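You operate a simulated robot arm through the tools that you are given. There is no shell and no other tool.

You are at the controls of a simulated robot arm. One attempt, no reset.

## Task
Get ready to hem the blue shorts at 15 cm.
Fine: hem gauge on 15 cm, the shorts along the counter's edge with one end up to the red stop, the matching spool on the shoe mat. Set down upright: what you pick out.

Only the result counts: the job must be done as asked and must still hold three seconds after the hand-in. Knocking over, shifting, dropping, spilling or breaking anything else fails it.

## Robot
A 7-joint arm with a two-finger parallel gripper, fixed in place. Base frame: the origin is on the floor under the middle of its stand, x ahead of it, y to its left, z up; the work surface is at about z = 900. Units: mm, rad, N and s.
With the tool pointing down near the work surface it reaches from about 240 to 680 mm from the base axis. Its first joint turns from -1.152 to 1.152 rad. Payload 2.4 kg.
The tool frame sits at the grasp point between the pads (the TCP): z along the fingers, y along the line on which they close. The tips reach 30 mm beyond it. Largest opening 94 mm; finger width 28, thickness 10; the body of the gripper, 50 by 96 mm, starts 55 mm behind the TCP.
Orientation is that of the tool frame in the base frame, as [roll, pitch, yaw] about the fixed x, y, z axes, in that order (R = Rz(yaw) Ry(pitch) Rx(roll)). With the fingers straight down and closing along the base's y, the tool's x points along the base's -x, its y along +y and its z along -z.

## Interface
- The arm moves only by the tool drive_tool. Its argument "plan" is a list that holds one entry, the list of rows, each a list of 7 numbers: the turn, a rotation vector about the tool's x, y, z in degrees, then the shift along the tool's x, y, z in m, then the gripper command, from -1 (shut) to 1 (fully open), values between in proportion. In form: [[[ax, ay, az, dx, dy, dz, claw], ...]]. A call has 1 to 20 rows; each row shifts and turns the commanded pose from where the row before left it, along the tool's axes as they then stand. A row lasts 0.2 s, in which the tool goes at most 50 mm and 0.15 rad; a call with a longer step from one row to the next is refused whole, and so is a gripper value outside its range. Where a pose cannot be reached the arm comes as near as it can. A force on the tool above 90 N (or 10 N above the force at the start of the call, whichever is more), or a blocked arm, ends the call early, and 0.2 s more pass. Each finger travels about 153 mm/s and halts on what it meets, pressing with about 43 N; the grip force reading is that of the motor and also rises with nothing between the fingers. The clock runs only during rows and for 0.2 s after the last one: add rows that do not move to give the fingers time. The reply holds the time, the measured pose of the TCP, the force on the tool along the base axes, the opening and the grip force, in the units named above and with some noise, with the torque about the TCP (base axes, N m) and any sound that the robot's microphone picked up, and new pictures: "views" is both (left out), scene, wrist or none.
- Cameras (640 x 400 px; columns grow to the right, rows downward): "scene" is fixed at [43.8, 476.1, 1443.4]; the picture's right is [-0.68, -0.74, 0.00], its down [-0.47, 0.43, -0.77] and it looks along [0.57, -0.52, -0.64] (base axes); focal length 324 px, centre (320, 200). "wrist" rides on the gripper at [76, 14, -102] in the tool frame; the picture's right is [-0.18, 0.98, 0.00], its down [-0.75, -0.14, -0.64] and it looks along [-0.63, -0.12, 0.77] (tool axes); focal length 243 px, centre (320, 200). There is no depth. A picture from a camera that has moved, and an enlarged one, comes with that camera's place and axes in the base frame and with its lens. The place of the scene camera against the robot may be out by one fixed shift of up to 12 mm in any direction.
- zoom(camera, box): a new picture of the part [left, top, right, bottom] of that camera's present view, enlarged. It takes no simulated time.
- sign_off(): hands the job in; it is judged then, once.

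Places have to be worked out from the pictures, the camera data and where the tool is seen. Open the gripper and draw the arm clear of the work before you hand the job in, unless the task says otherwise.

The tools are called after "Call:" as name(argument=value, ...) on one line, values as JSON. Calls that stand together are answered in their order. drive_tool: Moves the arm, as the interface text tells. Its arguments: {"type":"object","properties":{"plan":{"type":"array","items":{"type":"array","items":{"type":"array","items":{"type":"number"}}}},"views":{"type":"string","enum":["both","scene","wrist","none"]}},"required":["plan"]} The other tools are called the same way: zoom (camera, box) takes an enlarged picture of a part of a camera's view; sign_off () hands the job in.

At the start:

```text
clock: 0.0
eef_pos: [448.3, 138.5, 1174.7]
orientation: [3.141, -0.001, -3.14]
ft_force: [0.1, 0.1, -0.6]
wrist_torque: [0.03, 0.01, 0.01]
width: 94.3
grip_force: 0.1
```

scene: 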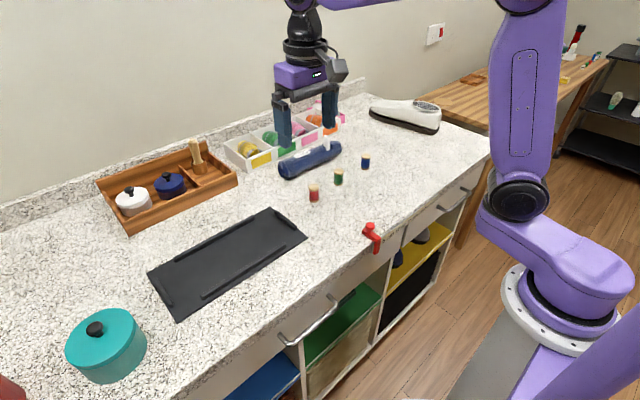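
wrist: 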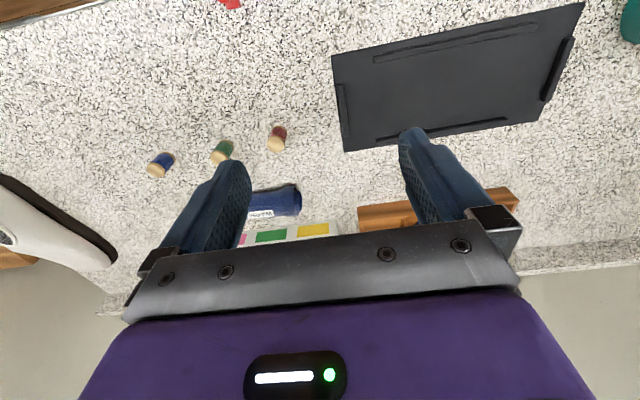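

The first pictures show a counter with three spools, a rolled blue garment, a red stop on the edge, a black mat, a tray and a white iron-like thing. I'll zoom in to identify the hem gauge, the shoe mat and the stop before moving.

Call:
zoom(camera="scene", box=[220, 80, 400, 220])

Call:
zoom(camera="scene", box=[80, 120, 320, 330])

Call:
zoom(camera="scene", box=[260, 180, 480, 340])

Call:
zoom(camera="scene", box=[340, 10, 640, 180])

Call:
zoom(camera="wrist", box=[100, 80, 360, 260])

```text
2.86 times, centred on (310, 150) of scene
camera zoom: at [43.8, 476.1, 1443.4], right [-0.68, -0.74, 0.0], down [-0.47, 0.43, -0.77], along [0.57, -0.52, -0.64], focal length 926 px, centre (349, 343)
```

zoom: 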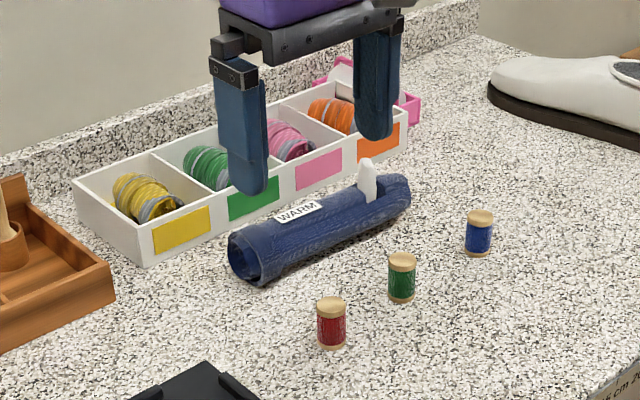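

```text
1.90 times, centred on (200, 225) of scene
camera zoom: at [43.8, 476.1, 1443.4], right [-0.68, -0.74, 0.0], down [-0.47, 0.43, -0.77], along [0.57, -0.52, -0.64], focal length 617 px, centre (549, 152)
```

zoom: 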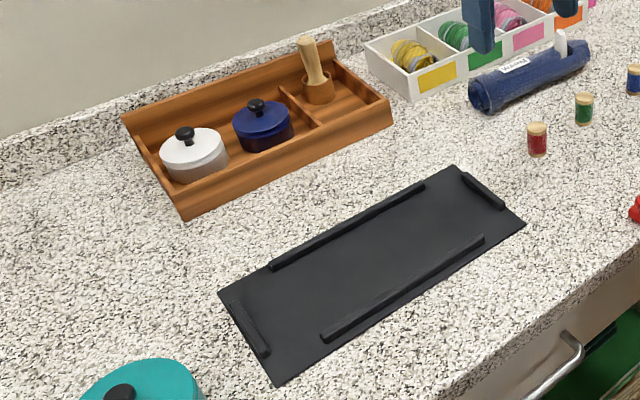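

```text
2.50 times, centred on (370, 260) of scene
camera zoom: at [43.8, 476.1, 1443.4], right [-0.68, -0.74, 0.0], down [-0.47, 0.43, -0.77], along [0.57, -0.52, -0.64], focal length 810 px, centre (195, 50)
```

zoom: 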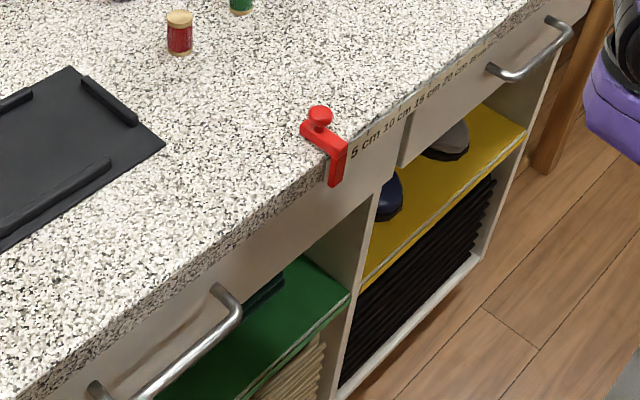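

```text
2.13 times, centred on (490, 95) of scene
camera zoom: at [43.8, 476.1, 1443.4], right [-0.68, -0.74, 0.0], down [-0.47, 0.43, -0.77], along [0.57, -0.52, -0.64], focal length 692 px, centre (-43, 424)
```

zoom: 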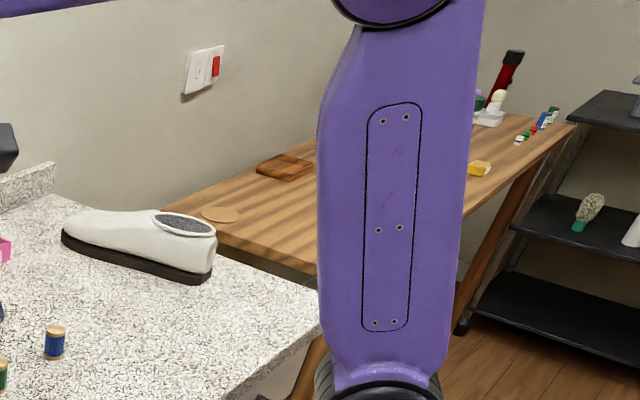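

```text
2.22 times, centred on (230, 170) of wrist
camera zoom: at [373.0, 152.3, 1277.2], right [0.18, 0.98, 0.0], down [0.75, -0.14, 0.64], along [0.63, -0.12, -0.77], focal length 539 px, centre (520, 267)
```

zoom: 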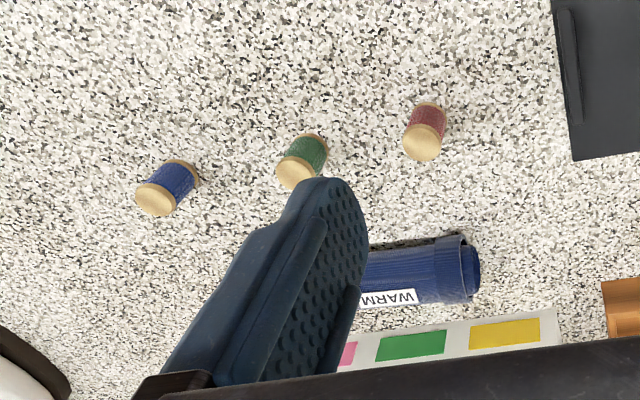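

The zooms show a scale ("5 cm 10 cm 15 cm 20 cm ...") on the counter's front edge with the red piece at its left end. The edge is near x≈325 and the red piece near (353, 32). The blue roll labelled "WARM" lies near x≈640, y from −142 to 58. I'll draw the arm back to look at the edge scale with the wrist camera.

Call:
drive_tool(plan=[[[0, 0, 0, 0.0296, -0.0277, 0.005, 1], [0, 0, 0, 0.0296, -0.0277, 0.005, 1], [0, 0, 0, 0.0296, -0.0277, 0.005, 1], [0, 0, 0, 0.0296, -0.0277, 0.005, 1], [0, 0, 0, 0.0296, -0.0277, 0.005, 1]]], views="both")

Call:
zoom(camera="scene", box=[360, 140, 500, 260])

Call:
zoom(camera="scene", box=[220, 220, 460, 400])

```text
clock: 1.2
eef_pos: [301.2, 2.3, 1150.2]
orientation: [3.142, 0.001, -3.141]
ft_force: [-0.1, -0.5, 0.1]
wrist_torque: [-0.01, 0.0, 0.03]
width: 94.1
grip_force: 0.0
camera wrist: at [224.4, 15.6, 1251.2], right [0.18, 0.98, 0.0], down [0.75, -0.14, 0.64], along [0.63, -0.12, -0.77], focal length 243 px, centre (320, 200)
```

scene: 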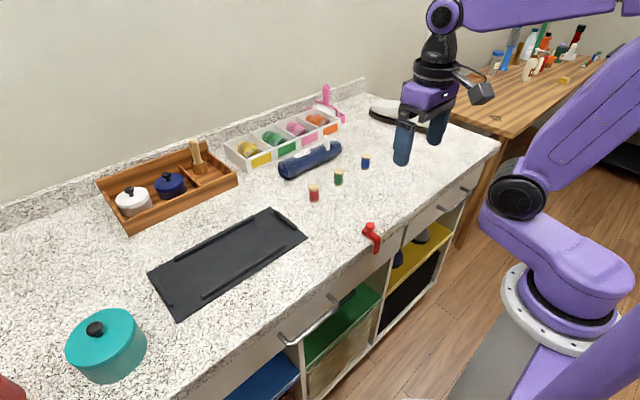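
wrist: 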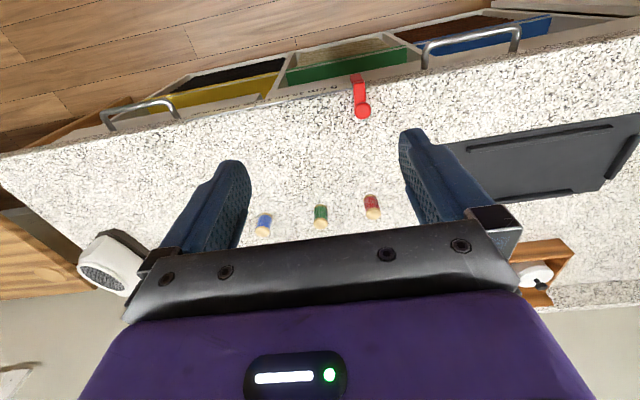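

```text
3.33 times, centred on (430, 200) of scene
camera zoom: at [43.8, 476.1, 1443.4], right [-0.68, -0.74, 0.0], down [-0.47, 0.43, -0.77], along [0.57, -0.52, -0.64], focal length 1080 px, centre (-47, 200)
```

zoom: 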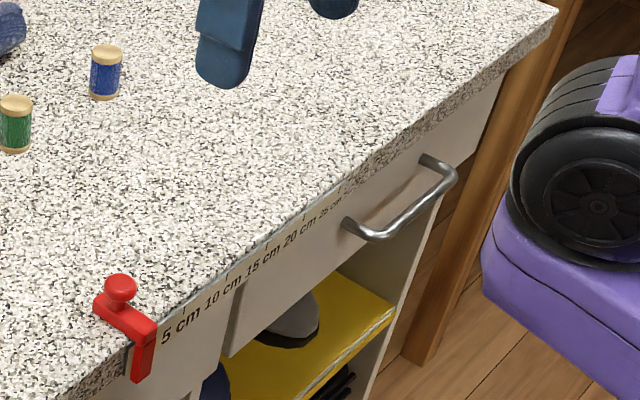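

```text
2.22 times, centred on (340, 310) of scene
camera zoom: at [43.8, 476.1, 1443.4], right [-0.68, -0.74, 0.0], down [-0.47, 0.43, -0.77], along [0.57, -0.52, -0.64], focal length 720 px, centre (276, -44)
```

zoom: 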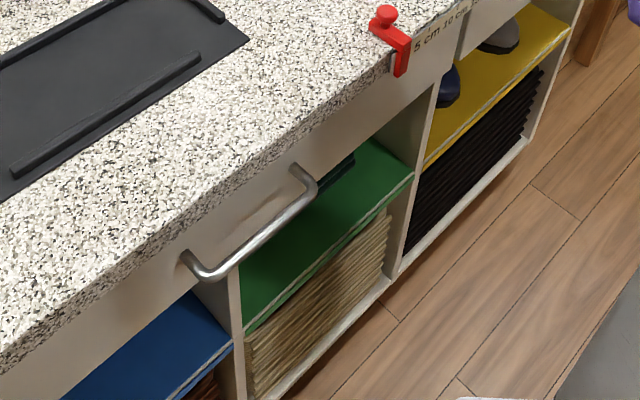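

The red piece rides on a rule fixed to the front edge (marks 5 to 25 cm), so it is the hem gauge's slider and the stop. I'll enlarge the wrist view and the rule to see ticks, where the pointer is, and what the mat is.

Call:
zoom(camera="wrist", box=[220, 50, 420, 170])

Call:
zoom(camera="scene", box=[380, 190, 450, 250])

Call:
zoom(camera="scene", box=[220, 80, 380, 190])

Call:
zoom(camera="scene", box=[0, 280, 200, 400])

Call:
zoom(camera="scene", box=[470, 0, 640, 120])

```text
3.20 times, centred on (320, 110) of wrist
camera zoom: at [224.4, 15.6, 1251.2], right [0.18, 0.98, 0.0], down [0.75, -0.14, 0.64], along [0.63, -0.12, -0.77], focal length 776 px, centre (320, 488)
```

zoom: 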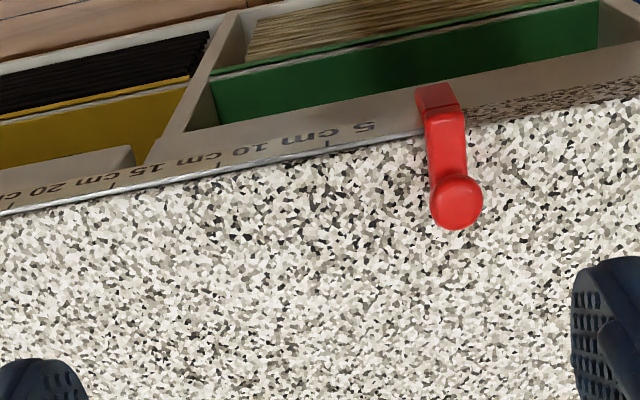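

```text
6.67 times, centred on (415, 220) of scene
camera zoom: at [43.8, 476.1, 1443.4], right [-0.68, -0.74, 0.0], down [-0.47, 0.43, -0.77], along [0.57, -0.52, -0.64], focal length 2161 px, centre (-313, 67)
```

zoom: 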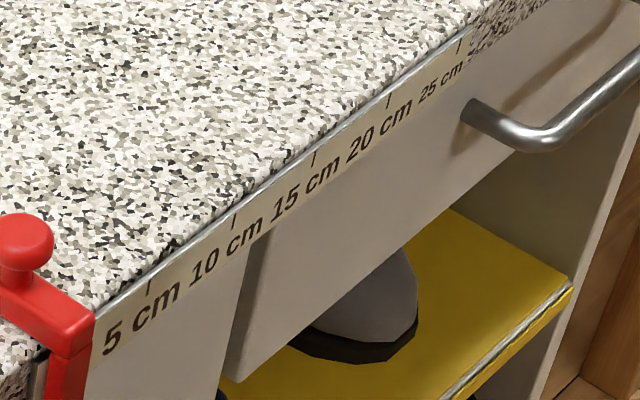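

```text
3.64 times, centred on (300, 135) of scene
camera zoom: at [43.8, 476.1, 1443.4], right [-0.68, -0.74, 0.0], down [-0.47, 0.43, -0.77], along [0.57, -0.52, -0.64], focal length 1179 px, centre (393, 436)
```

zoom: 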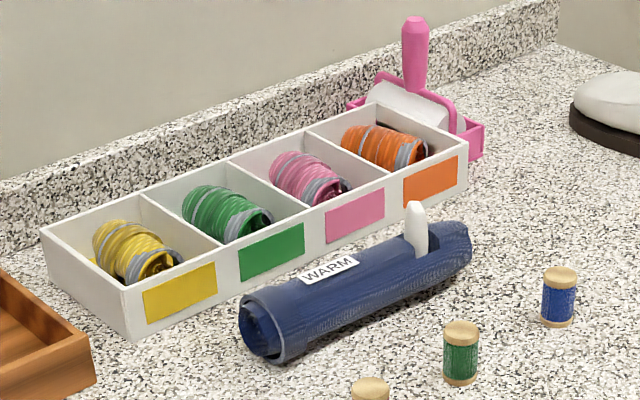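

```text
3.20 times, centred on (100, 340) of scene
camera zoom: at [43.8, 476.1, 1443.4], right [-0.68, -0.74, 0.0], down [-0.47, 0.43, -0.77], along [0.57, -0.52, -0.64], focal length 1037 px, centre (1024, -248)
```

zoom: 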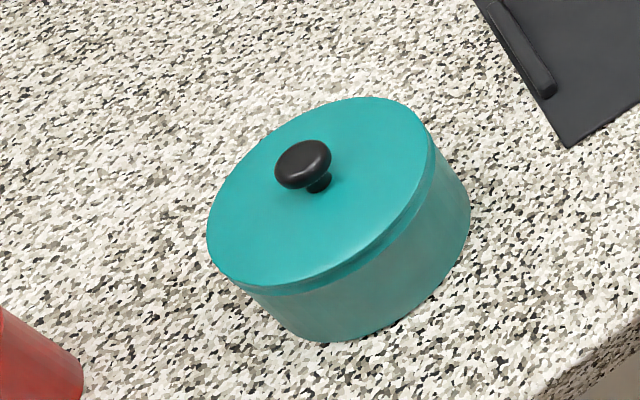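

```text
3.33 times, centred on (555, 60) of scene
camera zoom: at [43.8, 476.1, 1443.4], right [-0.68, -0.74, 0.0], down [-0.47, 0.43, -0.77], along [0.57, -0.52, -0.64], focal length 1080 px, centre (-463, 667)
```

zoom: 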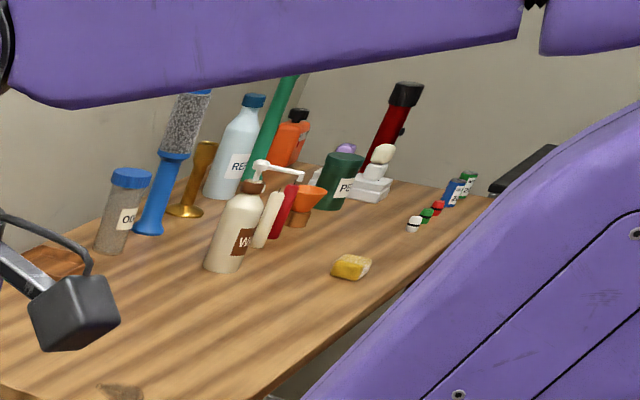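

The rule reads 5 to 25 cm going towards −y with tick marks above each number; the slider sits left of 5 cm. I'll now look at the black mat close up, then the roll.

Call:
drive_tool(plan=[[[0, 0, 0, -0.005, 0.045, 0.005, 1], [0, 0, 0, -0.005, 0.045, 0.005, 1], [0, 0, 0, -0.005, 0.045, 0.005, 1], [0, 0, 0, -0.005, 0.045, 0.005, 1], [0, 0, 0, -0.005, 0.045, 0.005, 1]]], views="wrist")

Call:
zoom(camera="wrist", box=[120, 0, 640, 280])

```text
clock: 2.4
eef_pos: [326.0, 222.8, 1129.8]
orientation: [-3.14, 0.0, 3.141]
ft_force: [0.5, 1.0, 0.5]
wrist_torque: [0.01, 0.05, 0.02]
width: 93.9
grip_force: 0.0
camera wrist: at [249.2, 238.7, 1232.1], right [0.18, 0.98, 0.0], down [0.75, -0.14, 0.64], along [0.63, -0.12, -0.77], focal length 243 px, centre (320, 200)
```

wrist: 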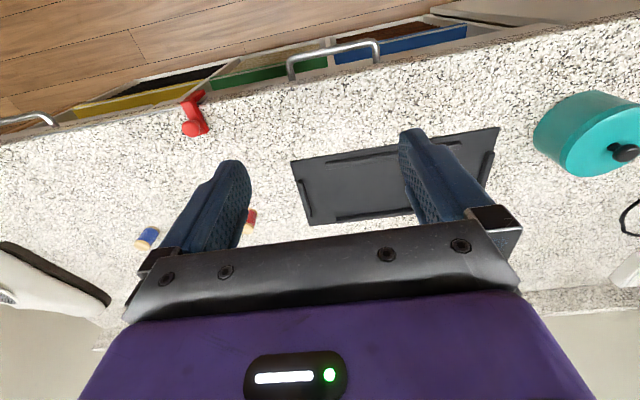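

```text
1.23 times, centred on (380, 140) of wrist
camera zoom: at [249.2, 238.7, 1232.1], right [0.18, 0.98, 0.0], down [0.75, -0.14, 0.64], along [0.63, -0.12, -0.77], focal length 299 px, centre (246, 274)
```

zoom: 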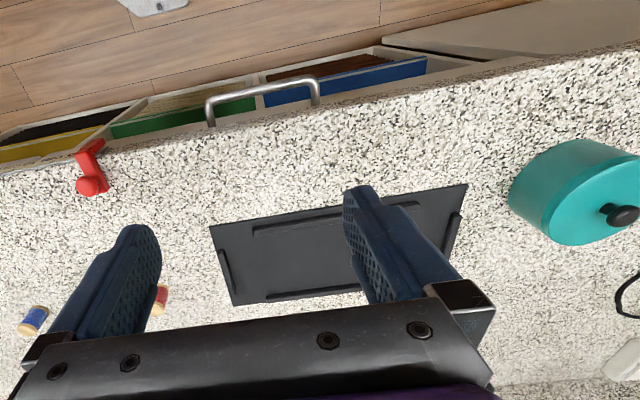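

The black rectangular mat with raised strips is between y≈190 and y≈430. There's something with a black cable further left, so I'll look further to the left for any other mat before deciding.

Call:
drive_tool(plan=[[[0, 0, 0, 0.0, 0.045, 0, 1], [0, 0, 0, 0.0, 0.045, 0, 1], [0, 0, 0, 0.0, 0.045, 0, 1], [0, 0, 0, 0.0, 0.045, 0, 1]]], views="both")

Call:
zoom(camera="wrist", box=[380, 60, 640, 320])

Call:
zoom(camera="wrist", box=[0, 0, 320, 240])

```text
clock: 3.4
eef_pos: [326.5, 401.3, 1127.1]
orientation: [3.14, 0.001, -3.141]
ft_force: [-1.4, 0.9, 0.1]
wrist_torque: [0.01, 0.01, 0.02]
width: 94.1
grip_force: 0.1
camera wrist: at [250.9, 415.6, 1229.2], right [0.18, 0.98, 0.0], down [0.75, -0.14, 0.64], along [0.63, -0.12, -0.77], focal length 243 px, centre (320, 200)
```

scene: 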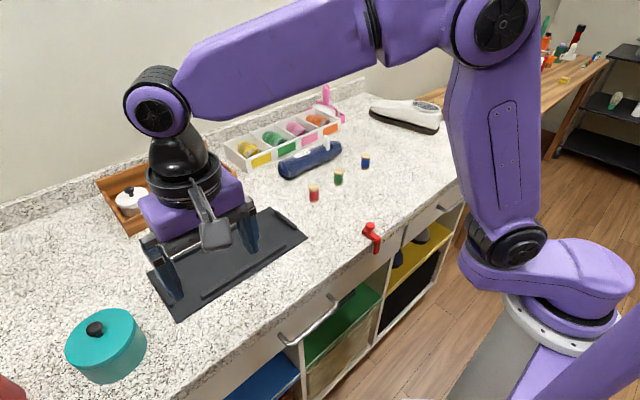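
wrist: 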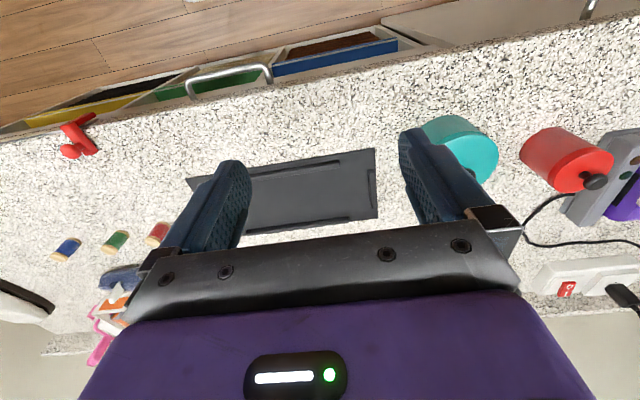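

```text
1.54 times, centred on (510, 190) of wrist
camera zoom: at [250.9, 415.6, 1229.2], right [0.18, 0.98, 0.0], down [0.75, -0.14, 0.64], along [0.63, -0.12, -0.77], focal length 373 px, centre (28, 215)
```

zoom: 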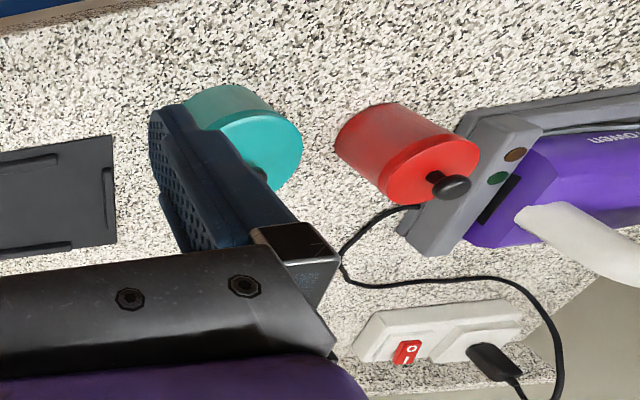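

```text
1.67 times, centred on (160, 120) of wrist
camera zoom: at [250.9, 415.6, 1229.2], right [0.18, 0.98, 0.0], down [0.75, -0.14, 0.64], along [0.63, -0.12, -0.77], focal length 404 px, centre (587, 333)
```

zoom: 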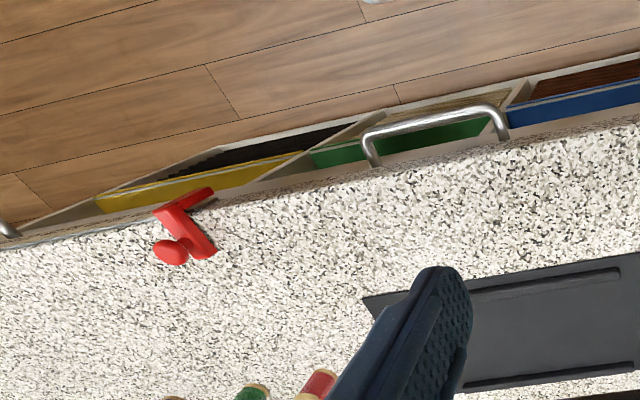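

No other mat on the counter, so the black mat is taken as the shoe mat and the blue spool matches the blue roll. Now I'll move across to look closely at the blue roll, its label and the white piece on it.

Call:
drive_tool(plan=[[[0, 0, 0, -0.0104, -0.0441, 0, 1], [0, 0, 0, -0.0104, -0.0441, 0, 1], [0, 0, 0, -0.0104, -0.0441, 0, 1], [0, 0, 0, -0.0104, -0.0441, 0, 1], [0, 0, 0, -0.0104, -0.0441, 0, 1], [0, 0, 0, -0.0104, -0.0441, 0, 1], [0, 0, 0, -0.0104, -0.0441, 0, 1], [0, 0, 0, -0.0104, -0.0441, 0, 1], [0, 0, 0, -0.0104, -0.0441, 0, 1], [0, 0, 0, -0.0104, -0.0441, 0, 1]]], views="both")

Call:
zoom(camera="wrist", box=[180, 80, 440, 250])

Call:
zoom(camera="scene", box=[260, 120, 390, 210])

```text
clock: 5.6
eef_pos: [433.1, -37.6, 1121.3]
orientation: [-3.141, -0.001, 3.141]
ft_force: [1.2, -0.5, 0.1]
wrist_torque: [0.01, 0.0, 0.02]
width: 93.9
grip_force: 0.0
camera wrist: at [356.2, -23.8, 1222.6], right [0.18, 0.98, 0.0], down [0.75, -0.14, 0.64], along [0.63, -0.12, -0.77], focal length 243 px, centre (320, 200)
```

scene: 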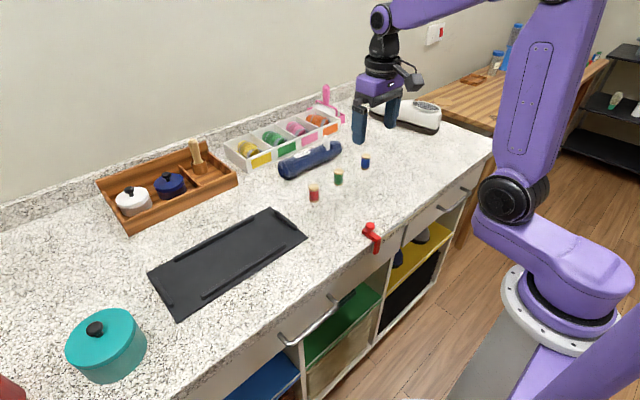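
wrist: 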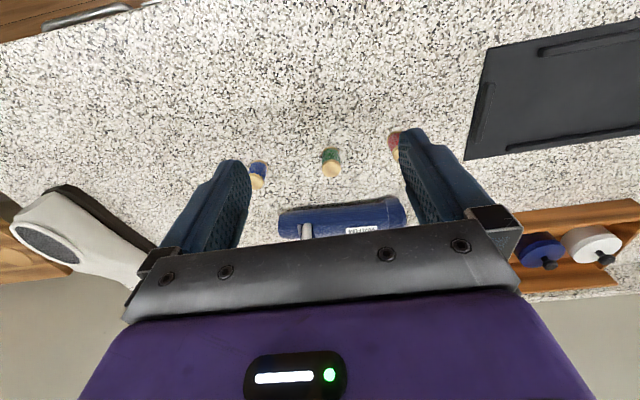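

```text
2.35 times, centred on (310, 165) of wrist
camera zoom: at [356.2, -23.8, 1222.6], right [0.18, 0.98, 0.0], down [0.75, -0.14, 0.64], along [0.63, -0.12, -0.77], focal length 571 px, centre (344, 282)
```

zoom: 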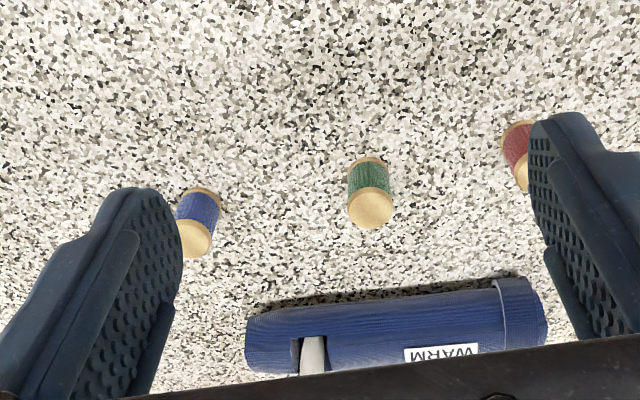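

```text
4.44 times, centred on (325, 165) of scene
camera zoom: at [43.8, 476.1, 1443.4], right [-0.68, -0.74, 0.0], down [-0.47, 0.43, -0.77], along [0.57, -0.52, -0.64], focal length 1441 px, centre (298, 356)
```

zoom: 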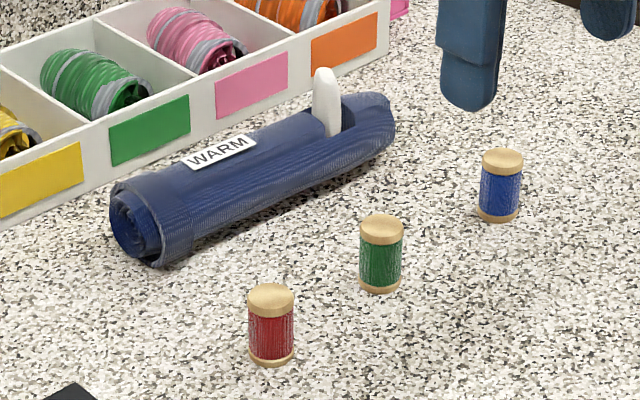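

The roll is the rolled-up blue shorts (label WARM, a white stick in its pocket), about 205 mm long along y at x≈652. Ticks of the rule are 50 mm apart, 15 cm being near y≈−100 to −110. I'll bring the tool above the red slider to see it close up.

Call:
drive_tool(plan=[[[0, 0, 0, 0.0195, 0.0194, 0.02, 1], [0, 0, 0, 0.0195, 0.0194, 0.02, 1], [0, 0, 0, 0.0195, 0.0194, 0.02, 1], [0, 0, 0, 0.0195, 0.0194, 0.02, 1]]], views="both")

Call:
zoom(camera="wrist", box=[200, 40, 440, 220])

Call:
zoom(camera="scene", box=[330, 190, 430, 270])

```text
clock: 6.6
eef_pos: [350.6, 40.4, 1045.7]
orientation: [3.141, 0.001, 3.142]
ft_force: [0.6, 0.2, 0.3]
wrist_torque: [0.01, 0.01, -0.01]
width: 94.2
grip_force: 0.1
camera wrist: at [274.0, 54.0, 1148.1], right [0.18, 0.98, 0.0], down [0.75, -0.14, 0.64], along [0.63, -0.12, -0.77], focal length 243 px, centre (320, 200)
```

scene: 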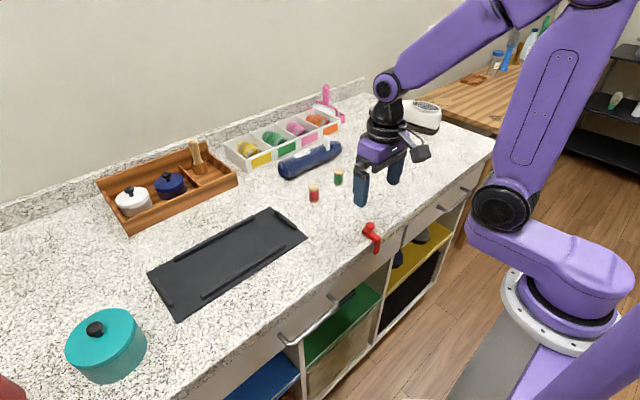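
wrist: 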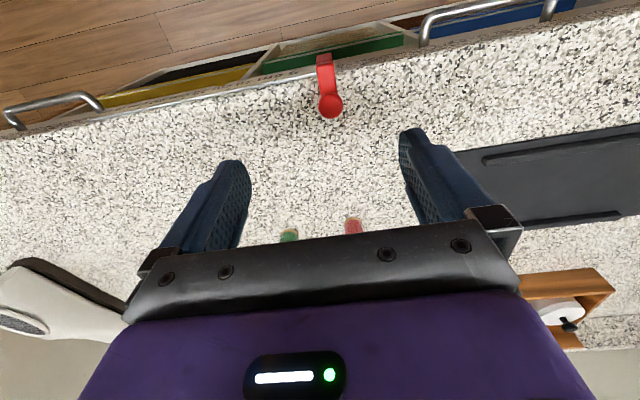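

```text
2.22 times, centred on (320, 130) of wrist
camera zoom: at [274.0, 54.0, 1148.1], right [0.18, 0.98, 0.0], down [0.75, -0.14, 0.64], along [0.63, -0.12, -0.77], focal length 539 px, centre (320, 356)
```

zoom: 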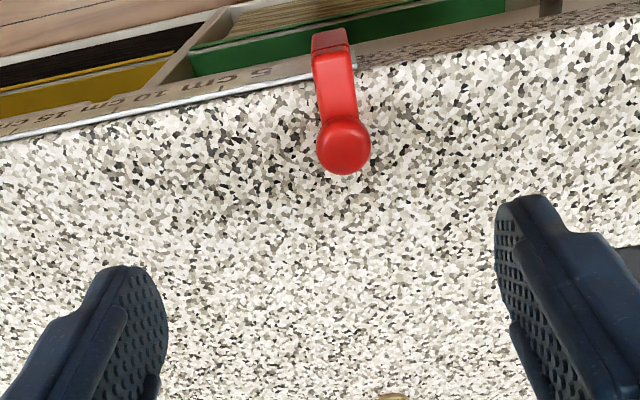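

```text
5.00 times, centred on (380, 230) of scene
camera zoom: at [43.8, 476.1, 1443.4], right [-0.68, -0.74, 0.0], down [-0.47, 0.43, -0.77], along [0.57, -0.52, -0.64], focal length 1621 px, centre (20, 50)
```

zoom: 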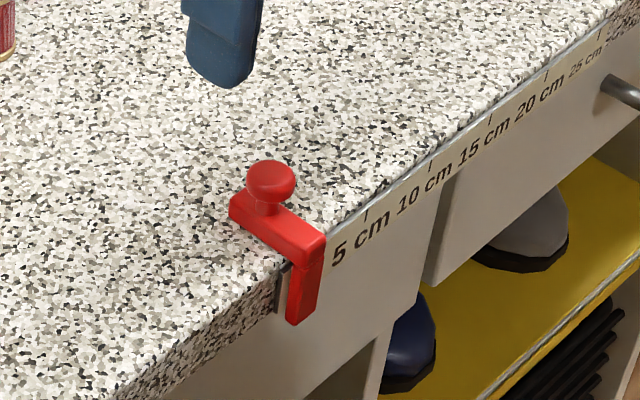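

The slider's centre lies on the 0 mark (scene: slider spans y 30–51, extrapolated 0 tick at 39; wrist: knob near (350, 50)), so it needs 150 mm towards −y. I'll move over the knob and lower partway to check alignment before gripping.

Call:
drive_tool(plan=[[[0, 0, 0, 0.0, 0.0096, 0.03, 1], [0, 0, 0, 0, 0, 0.03, 1], [0, 0, 0, 0, 0, 0.01, 1], [0, 0, 0, 0, 0, 0, 1]]], views="both")

Call:
zoom(camera="wrist", box=[200, 40, 440, 220])

Call:
zoom(camera="scene", box=[330, 170, 430, 260])

```text
clock: 7.6
eef_pos: [351.3, 50.2, 976.2]
orientation: [-3.14, -0.001, 3.141]
ft_force: [-0.4, -0.5, 0.1]
wrist_torque: [0.03, 0.02, -0.02]
width: 93.7
grip_force: 0.2
camera wrist: at [274.9, 64.7, 1078.0], right [0.18, 0.98, 0.0], down [0.75, -0.14, 0.64], along [0.63, -0.12, -0.77], focal length 243 px, centre (320, 200)
```

scene: 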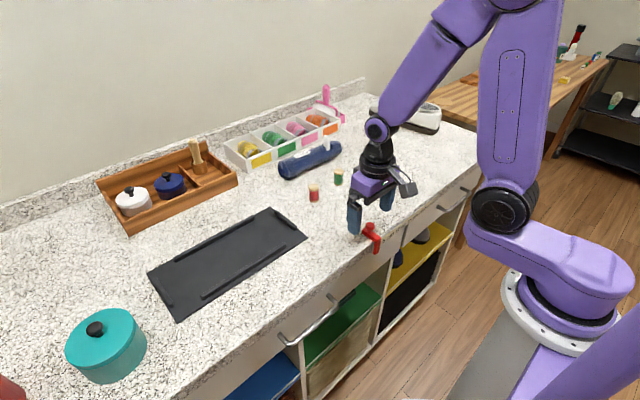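
wrist: 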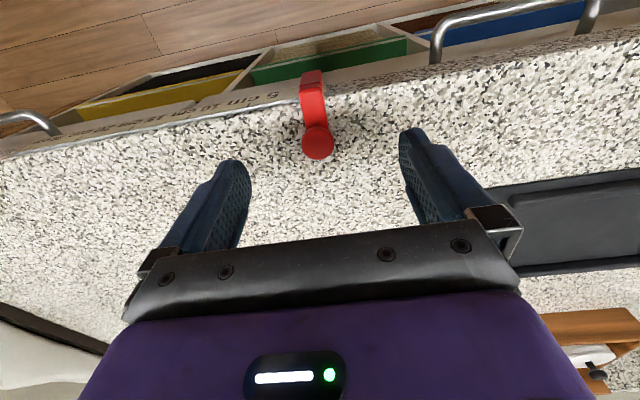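

```text
2.22 times, centred on (320, 130) of wrist
camera zoom: at [274.9, 64.7, 1078.0], right [0.18, 0.98, 0.0], down [0.75, -0.14, 0.64], along [0.63, -0.12, -0.77], focal length 539 px, centre (320, 356)
```

zoom: 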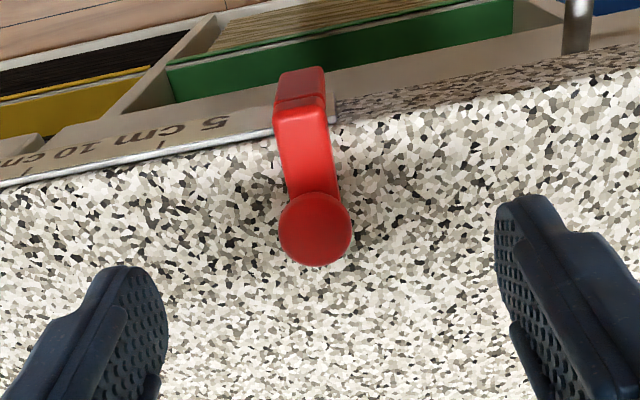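

```text
4.44 times, centred on (380, 215) of scene
camera zoom: at [43.8, 476.1, 1443.4], right [-0.68, -0.74, 0.0], down [-0.47, 0.43, -0.77], along [0.57, -0.52, -0.64], focal length 1441 px, centre (53, 133)
```

zoom: 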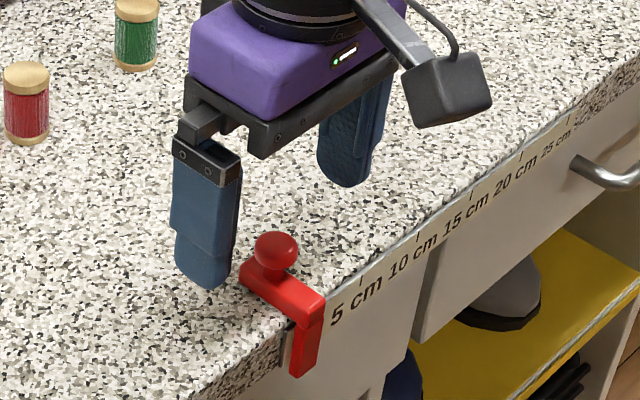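

Both wrist views agree: knob top centre at about (351, 49.5, 924), and the TCP is right over it. I'll lower to z≈936 (tips ~906) and close on the knob.

Call:
drive_tool(plan=[[[0, 0, 0, 0, -0.0007, 0.02, 1], [0, 0, 0, 0, 0, 0.02, 1], [0, 0, 0, 0, 0, 0, 1], [0, 0, 0, 0, 0, 0, -1], [0, 0, 0, 0, 0, 0, -1], [0, 0, 0, 0, 0, 0, -1], [0, 0, 0, 0, 0, 0, -1]]], views="both")

Call:
zoom(camera="scene", box=[330, 170, 430, 260])

```text
clock: 9.2
eef_pos: [352.8, 49.1, 936.9]
orientation: [3.141, -0.001, -3.141]
ft_force: [1.1, -0.7, -10.6]
wrist_torque: [0.02, -0.13, -0.02]
width: 20.6
grip_force: 44.8
camera wrist: at [275.9, 63.0, 1038.6], right [0.18, 0.98, 0.0], down [0.75, -0.14, 0.64], along [0.63, -0.12, -0.77], focal length 243 px, centre (320, 200)
```

scene: 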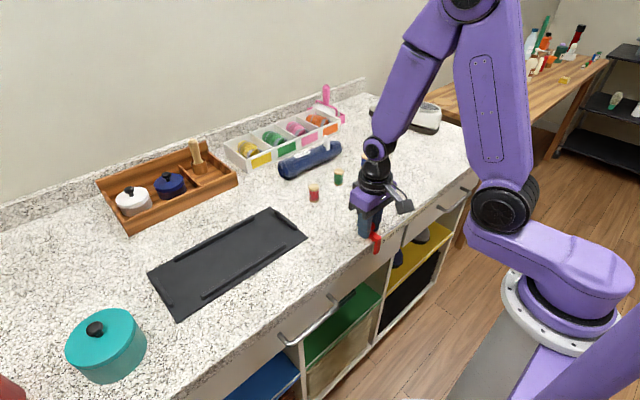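
wrist: 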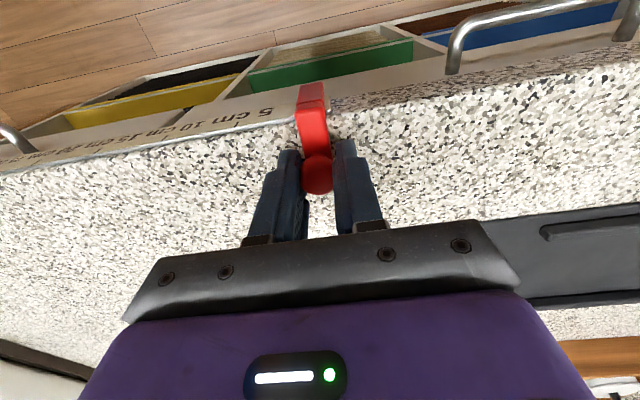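

```text
4.44 times, centred on (380, 215) of scene
camera zoom: at [44.0, 476.1, 1443.4], right [-0.68, -0.74, 0.0], down [-0.47, 0.43, -0.77], along [0.57, -0.52, -0.64], focal length 1441 px, centre (53, 133)
```

zoom: 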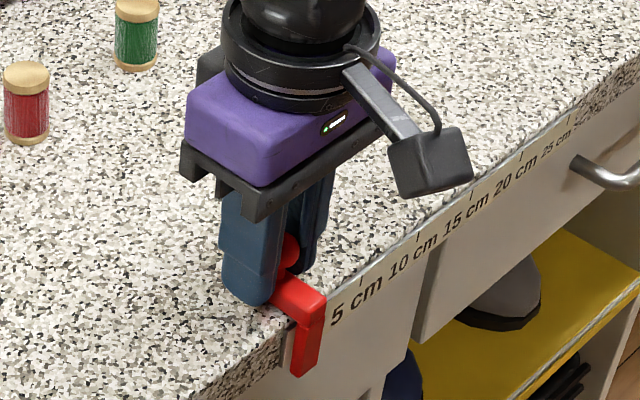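

The knob is gripped (20.6 mm, TCP y≈49). I'll slide it gently towards −y, first about 70 mm, watching forces and sounds.

Call:
drive_tool(plan=[[[0, 0, 0, 0, -0.005, 0, -1], [0, 0, 0, 0, -0.01, 0, -1], [0, 0, 0, 0, -0.01, 0, -1], [0, 0, 0, 0, -0.01, 0, -1], [0, 0, 0, 0, -0.01, 0, -1], [0, 0, 0, 0, -0.01, 0, -1], [0, 0, 0, 0, -0.01, 0, -1], [0, 0, 0, 0, -0.005, 0, -1], [0, 0, 0, 0, 0, 0, -1]]], views="both")

Call:
zoom(camera="scene", box=[330, 170, 450, 260])

```text
clock: 11.2
eef_pos: [352.7, -21.8, 934.6]
orientation: [-3.141, -0.002, -3.14]
ft_force: [4.4, 0.1, -33.2]
wrist_torque: [0.02, -0.76, 0.05]
width: 20.9
grip_force: 45.0
camera wrist: at [276.2, -7.5, 1036.6], right [0.18, 0.98, 0.0], down [0.75, -0.14, 0.64], along [0.63, -0.12, -0.77], focal length 243 px, centre (320, 200)
```

scene: 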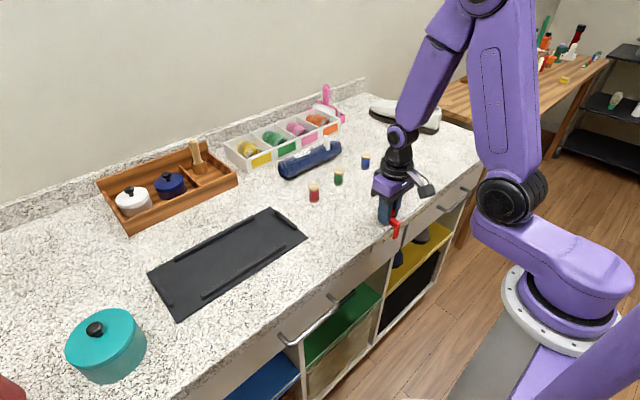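
wrist: 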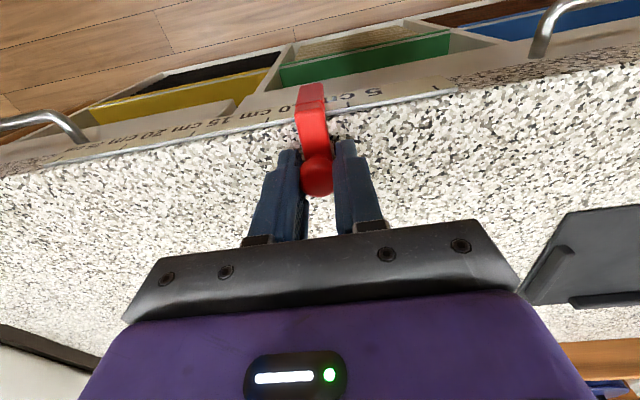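

```text
4.44 times, centred on (390, 215) of scene
camera zoom: at [44.3, 476.1, 1443.4], right [-0.68, -0.74, 0.0], down [-0.47, 0.43, -0.77], along [0.57, -0.52, -0.64], focal length 1441 px, centre (9, 133)
```

zoom: 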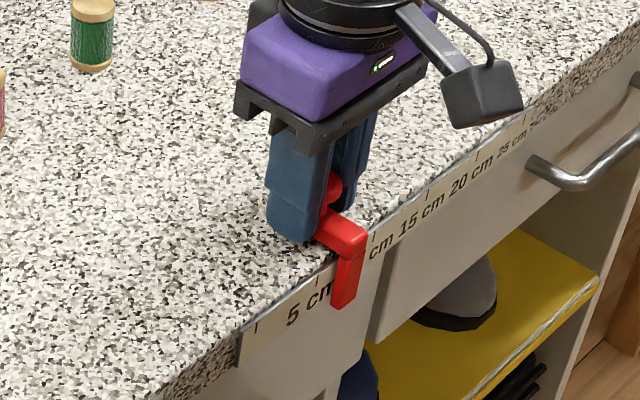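

The slider moves freely with the grip (now about 7 cm, with the 0 tick uncovered at its old place, confirming it started at 0). I'll go the remaining ~79 mm slowly to y≈−100.5.

Call:
drive_tool(plan=[[[0, 0, 0, 0, -0.005, 0, -1], [0, 0, 0, 0, -0.01, 0, -1], [0, 0, 0, 0, -0.01, 0, -1], [0, 0, 0, 0, -0.01, 0, -1], [0, 0, 0, 0, -0.01, 0, -1], [0, 0, 0, 0, -0.01, 0, -1], [0, 0, 0, 0, -0.01, 0, -1], [0, 0, 0, 0, -0.01, 0, -1], [0, 0, 0, 0, -0.004, 0, -1], [0, 0, 0, 0, 0, 0, -1], [0, 0, 0, 0, 0, 0, -1]]], views="both")

Call:
zoom(camera="scene", box=[360, 170, 460, 250])

Call:
zoom(camera="wrist", box=[200, 50, 440, 210])

```text
clock: 13.6
eef_pos: [350.8, -99.8, 934.1]
orientation: [-3.141, -0.002, -3.141]
ft_force: [1.4, -0.3, -27.6]
wrist_torque: [-0.04, -0.17, -0.02]
width: 21.0
grip_force: 45.1
camera wrist: at [276.1, -85.7, 1037.3], right [0.18, 0.98, 0.0], down [0.75, -0.14, 0.64], along [0.63, -0.12, -0.77], focal length 243 px, centre (320, 200)
```

scene: 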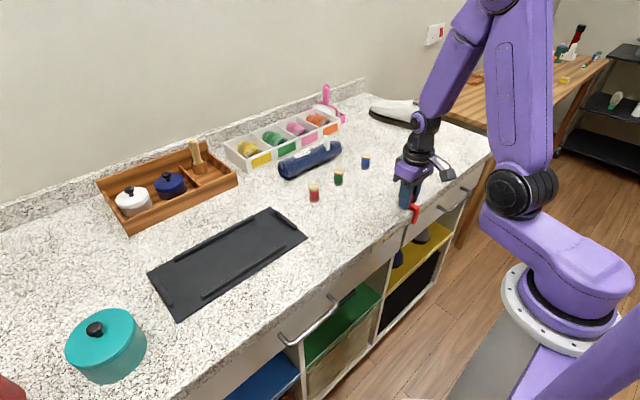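
wrist: 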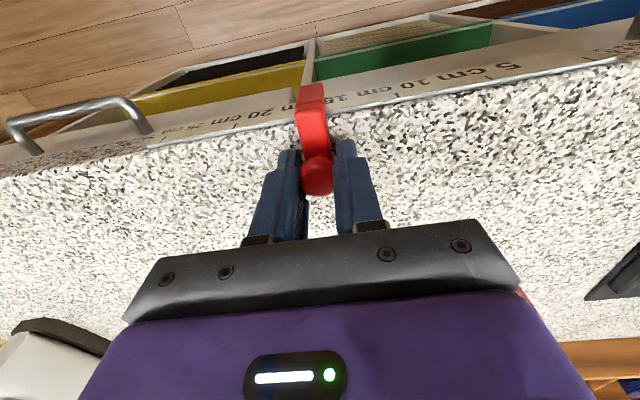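

```text
5.00 times, centred on (410, 210) of scene
camera zoom: at [44.2, 476.0, 1443.4], right [-0.68, -0.74, 0.0], down [-0.47, 0.43, -0.77], along [0.57, -0.52, -0.64], focal length 1621 px, centre (-130, 150)
```

zoom: 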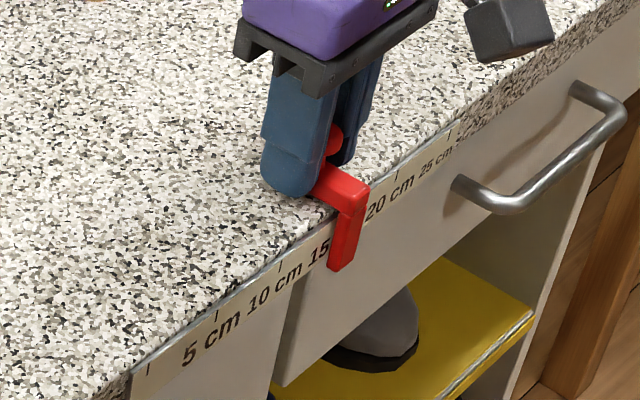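

```text
2.50 times, centred on (320, 130) of wrist
camera zoom: at [276.1, -85.7, 1037.3], right [0.18, 0.98, 0.0], down [0.75, -0.14, 0.64], along [0.63, -0.12, -0.77], focal length 606 px, centre (320, 375)
```

zoom: 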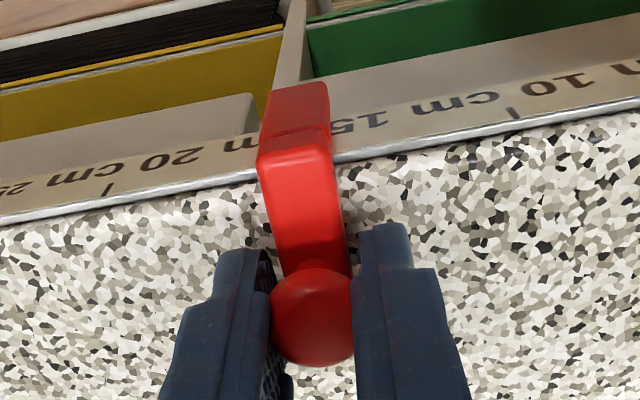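

The slider's centre now sits at y≈−99.5, midway between the 10 tick (−49.7) and the 20 tick (−149.7), i.e. on 15 cm. I'll open the fingers and rise.

Call:
drive_tool(plan=[[[0, 0, 0, 0, 0, 0, -0.4], [0, 0, 0, 0, 0, 0, 0.2], [0, 0, 0, 0, 0, 0, 1], [0, 0, 0, 0, 0, 0, 1], [0, 0, 0, 0, 0, -0.03, 1], [0, 0, 0, 0, 0, -0.04, 1], [0, 0, 0, 0, 0, -0.04, 1], [0, 0, 0, 0, 0, 0, 1]]], views="both")

Call:
zoom(camera="scene", box=[360, 170, 460, 250])

Call:
zoom(camera="wrist", box=[180, 20, 460, 190])

```text
clock: 15.4
eef_pos: [350.1, -97.7, 1045.4]
orientation: [-3.141, -0.001, 3.14]
ft_force: [0.8, -0.8, -0.2]
wrist_torque: [0.01, 0.01, -0.03]
width: 94.0
grip_force: 0.1
camera wrist: at [274.0, -85.0, 1147.3], right [0.18, 0.98, 0.0], down [0.75, -0.14, 0.64], along [0.63, -0.12, -0.77], focal length 243 px, centre (320, 200)
```

scene: 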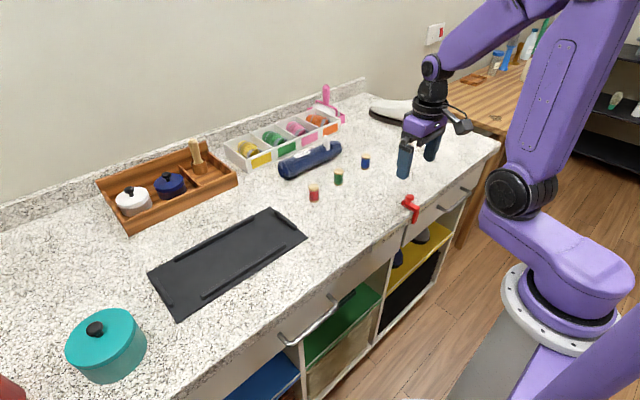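
wrist: 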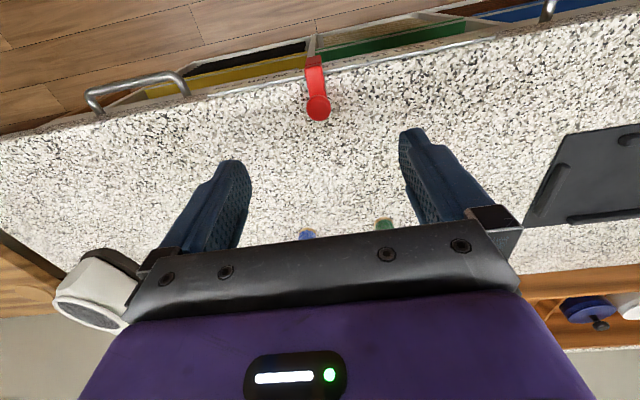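

```text
5.00 times, centred on (410, 210) of scene
camera zoom: at [43.8, 476.1, 1443.4], right [-0.68, -0.74, 0.0], down [-0.47, 0.43, -0.77], along [0.57, -0.52, -0.64], focal length 1621 px, centre (-130, 150)
```

zoom: 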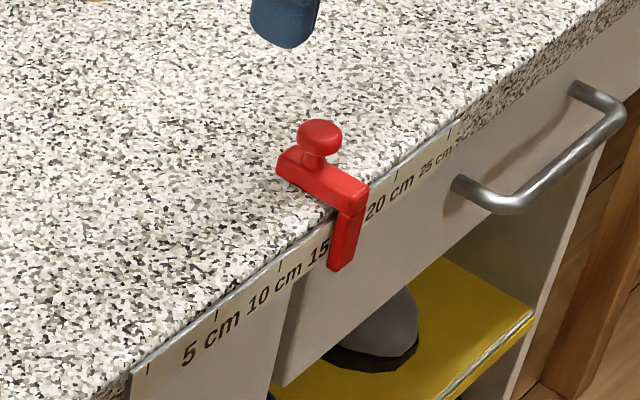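

```text
2.29 times, centred on (320, 105) of wrist
camera zoom: at [274.0, -85.0, 1147.3], right [0.18, 0.98, 0.0], down [0.75, -0.14, 0.64], along [0.63, -0.12, -0.77], focal length 555 px, centre (320, 417)
```

zoom: 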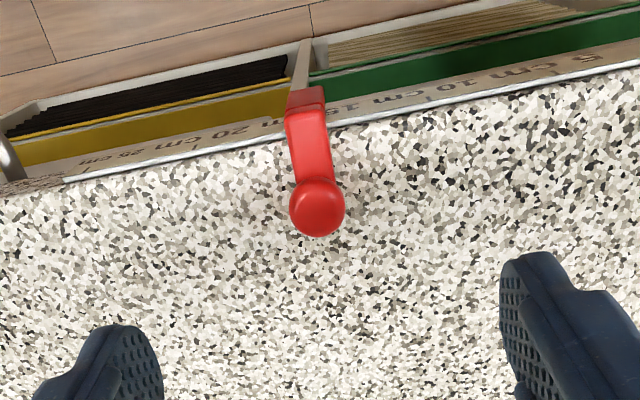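

The slider stayed on 15 cm after release (knob centre ≈(351, −100)). Next I'll fly towards the shorts roll to see it up close and locate its axis, ends and height.

Call:
drive_tool(plan=[[[0, 0, 0, -0.01, 0.0106, -0.03, 1], [0, 0, 0, -0.042, 0.0106, -0.007, 1], [0, 0, 0, -0.042, 0.0106, 0, 1], [0, 0, 0, -0.042, 0.0106, 0, 1], [0, 0, 0, -0.042, 0.0106, 0, 1], [0, 0, 0, -0.03, 0, 0, 1]]], views="both")

Call:
zoom(camera="wrist", box=[180, 80, 460, 250])

```text
clock: 16.8
eef_pos: [559.7, -42.5, 1081.9]
orientation: [3.14, 0.001, 3.141]
ft_force: [-0.5, -0.6, 0.1]
wrist_torque: [0.01, 0.0, 0.0]
width: 94.3
grip_force: 0.0
camera wrist: at [483.0, -30.2, 1183.3], right [0.18, 0.98, 0.0], down [0.75, -0.14, 0.64], along [0.63, -0.12, -0.77], focal length 243 px, centre (320, 200)
```

scene: 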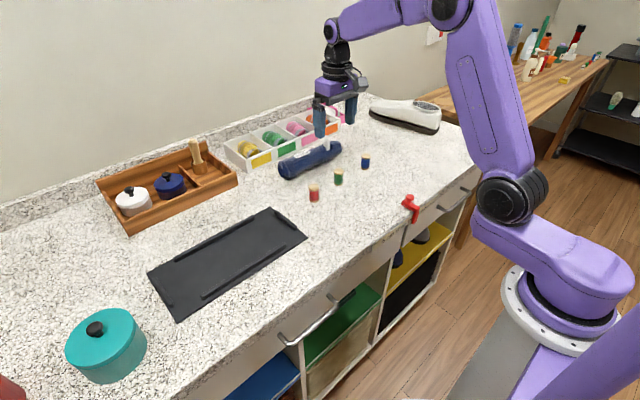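
wrist: 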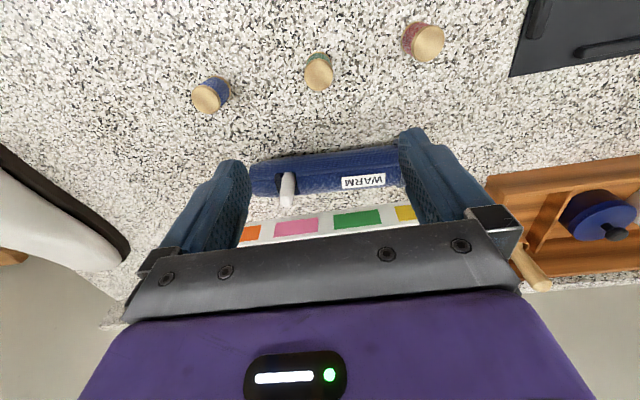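

```text
2.29 times, centred on (320, 165) of wrist
camera zoom: at [483.0, -30.2, 1183.3], right [0.18, 0.98, 0.0], down [0.75, -0.14, 0.64], along [0.63, -0.12, -0.77], focal length 555 px, centre (320, 280)
```

zoom: 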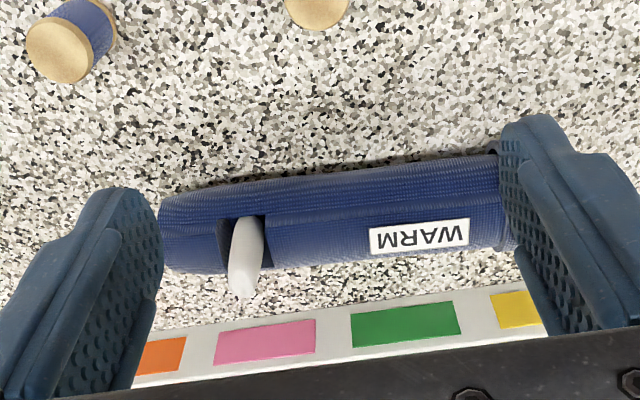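

The roll shows well between the fingers; a white stick stands up in a pocket slot near its −y end and must not be disturbed. I'll zoom in further on it.

Call:
zoom(camera="wrist", box=[240, 140, 340, 215])

Call:
zoom(camera="wrist", box=[320, 120, 420, 215])

Call:
zoom(camera="scene", box=[270, 125, 350, 190])

```text
5.33 times, centred on (290, 178) of wrist
camera zoom: at [483.0, -30.2, 1183.3], right [0.18, 0.98, 0.0], down [0.75, -0.14, 0.64], along [0.63, -0.12, -0.77], focal length 1294 px, centre (480, 320)
```

zoom: 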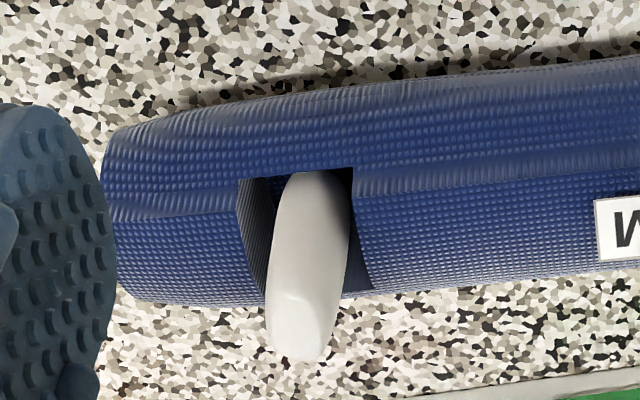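

```text
4.21 times, centred on (370, 168) of wrist
camera zoom: at [483.0, -30.2, 1183.3], right [0.18, 0.98, 0.0], down [0.75, -0.14, 0.64], along [0.63, -0.12, -0.77], focal length 1022 px, centre (110, 337)
```

zoom: 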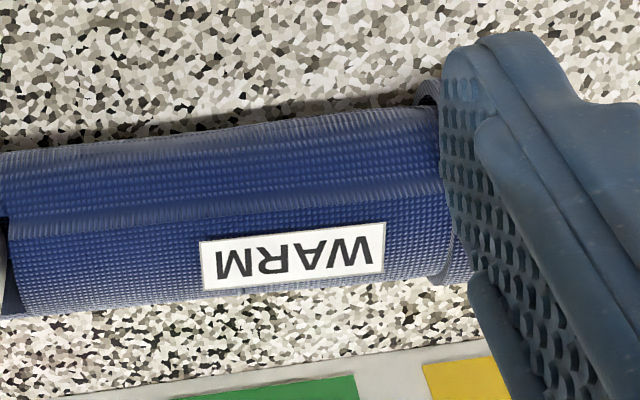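

```text
6.15 times, centred on (310, 158) of scene
camera zoom: at [43.8, 476.1, 1443.4], right [-0.68, -0.74, 0.0], down [-0.47, 0.43, -0.77], along [0.57, -0.52, -0.64], focal length 1995 px, centre (382, 462)
```

zoom: 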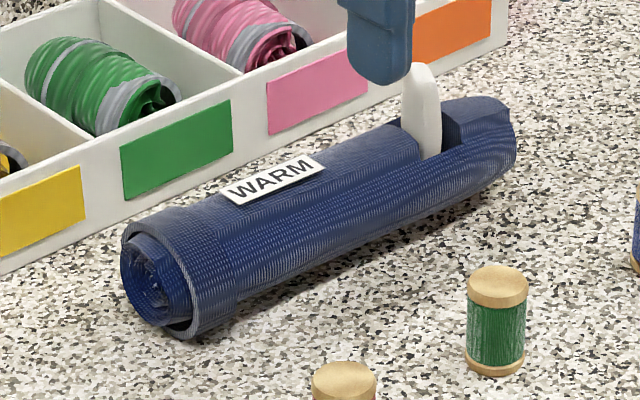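

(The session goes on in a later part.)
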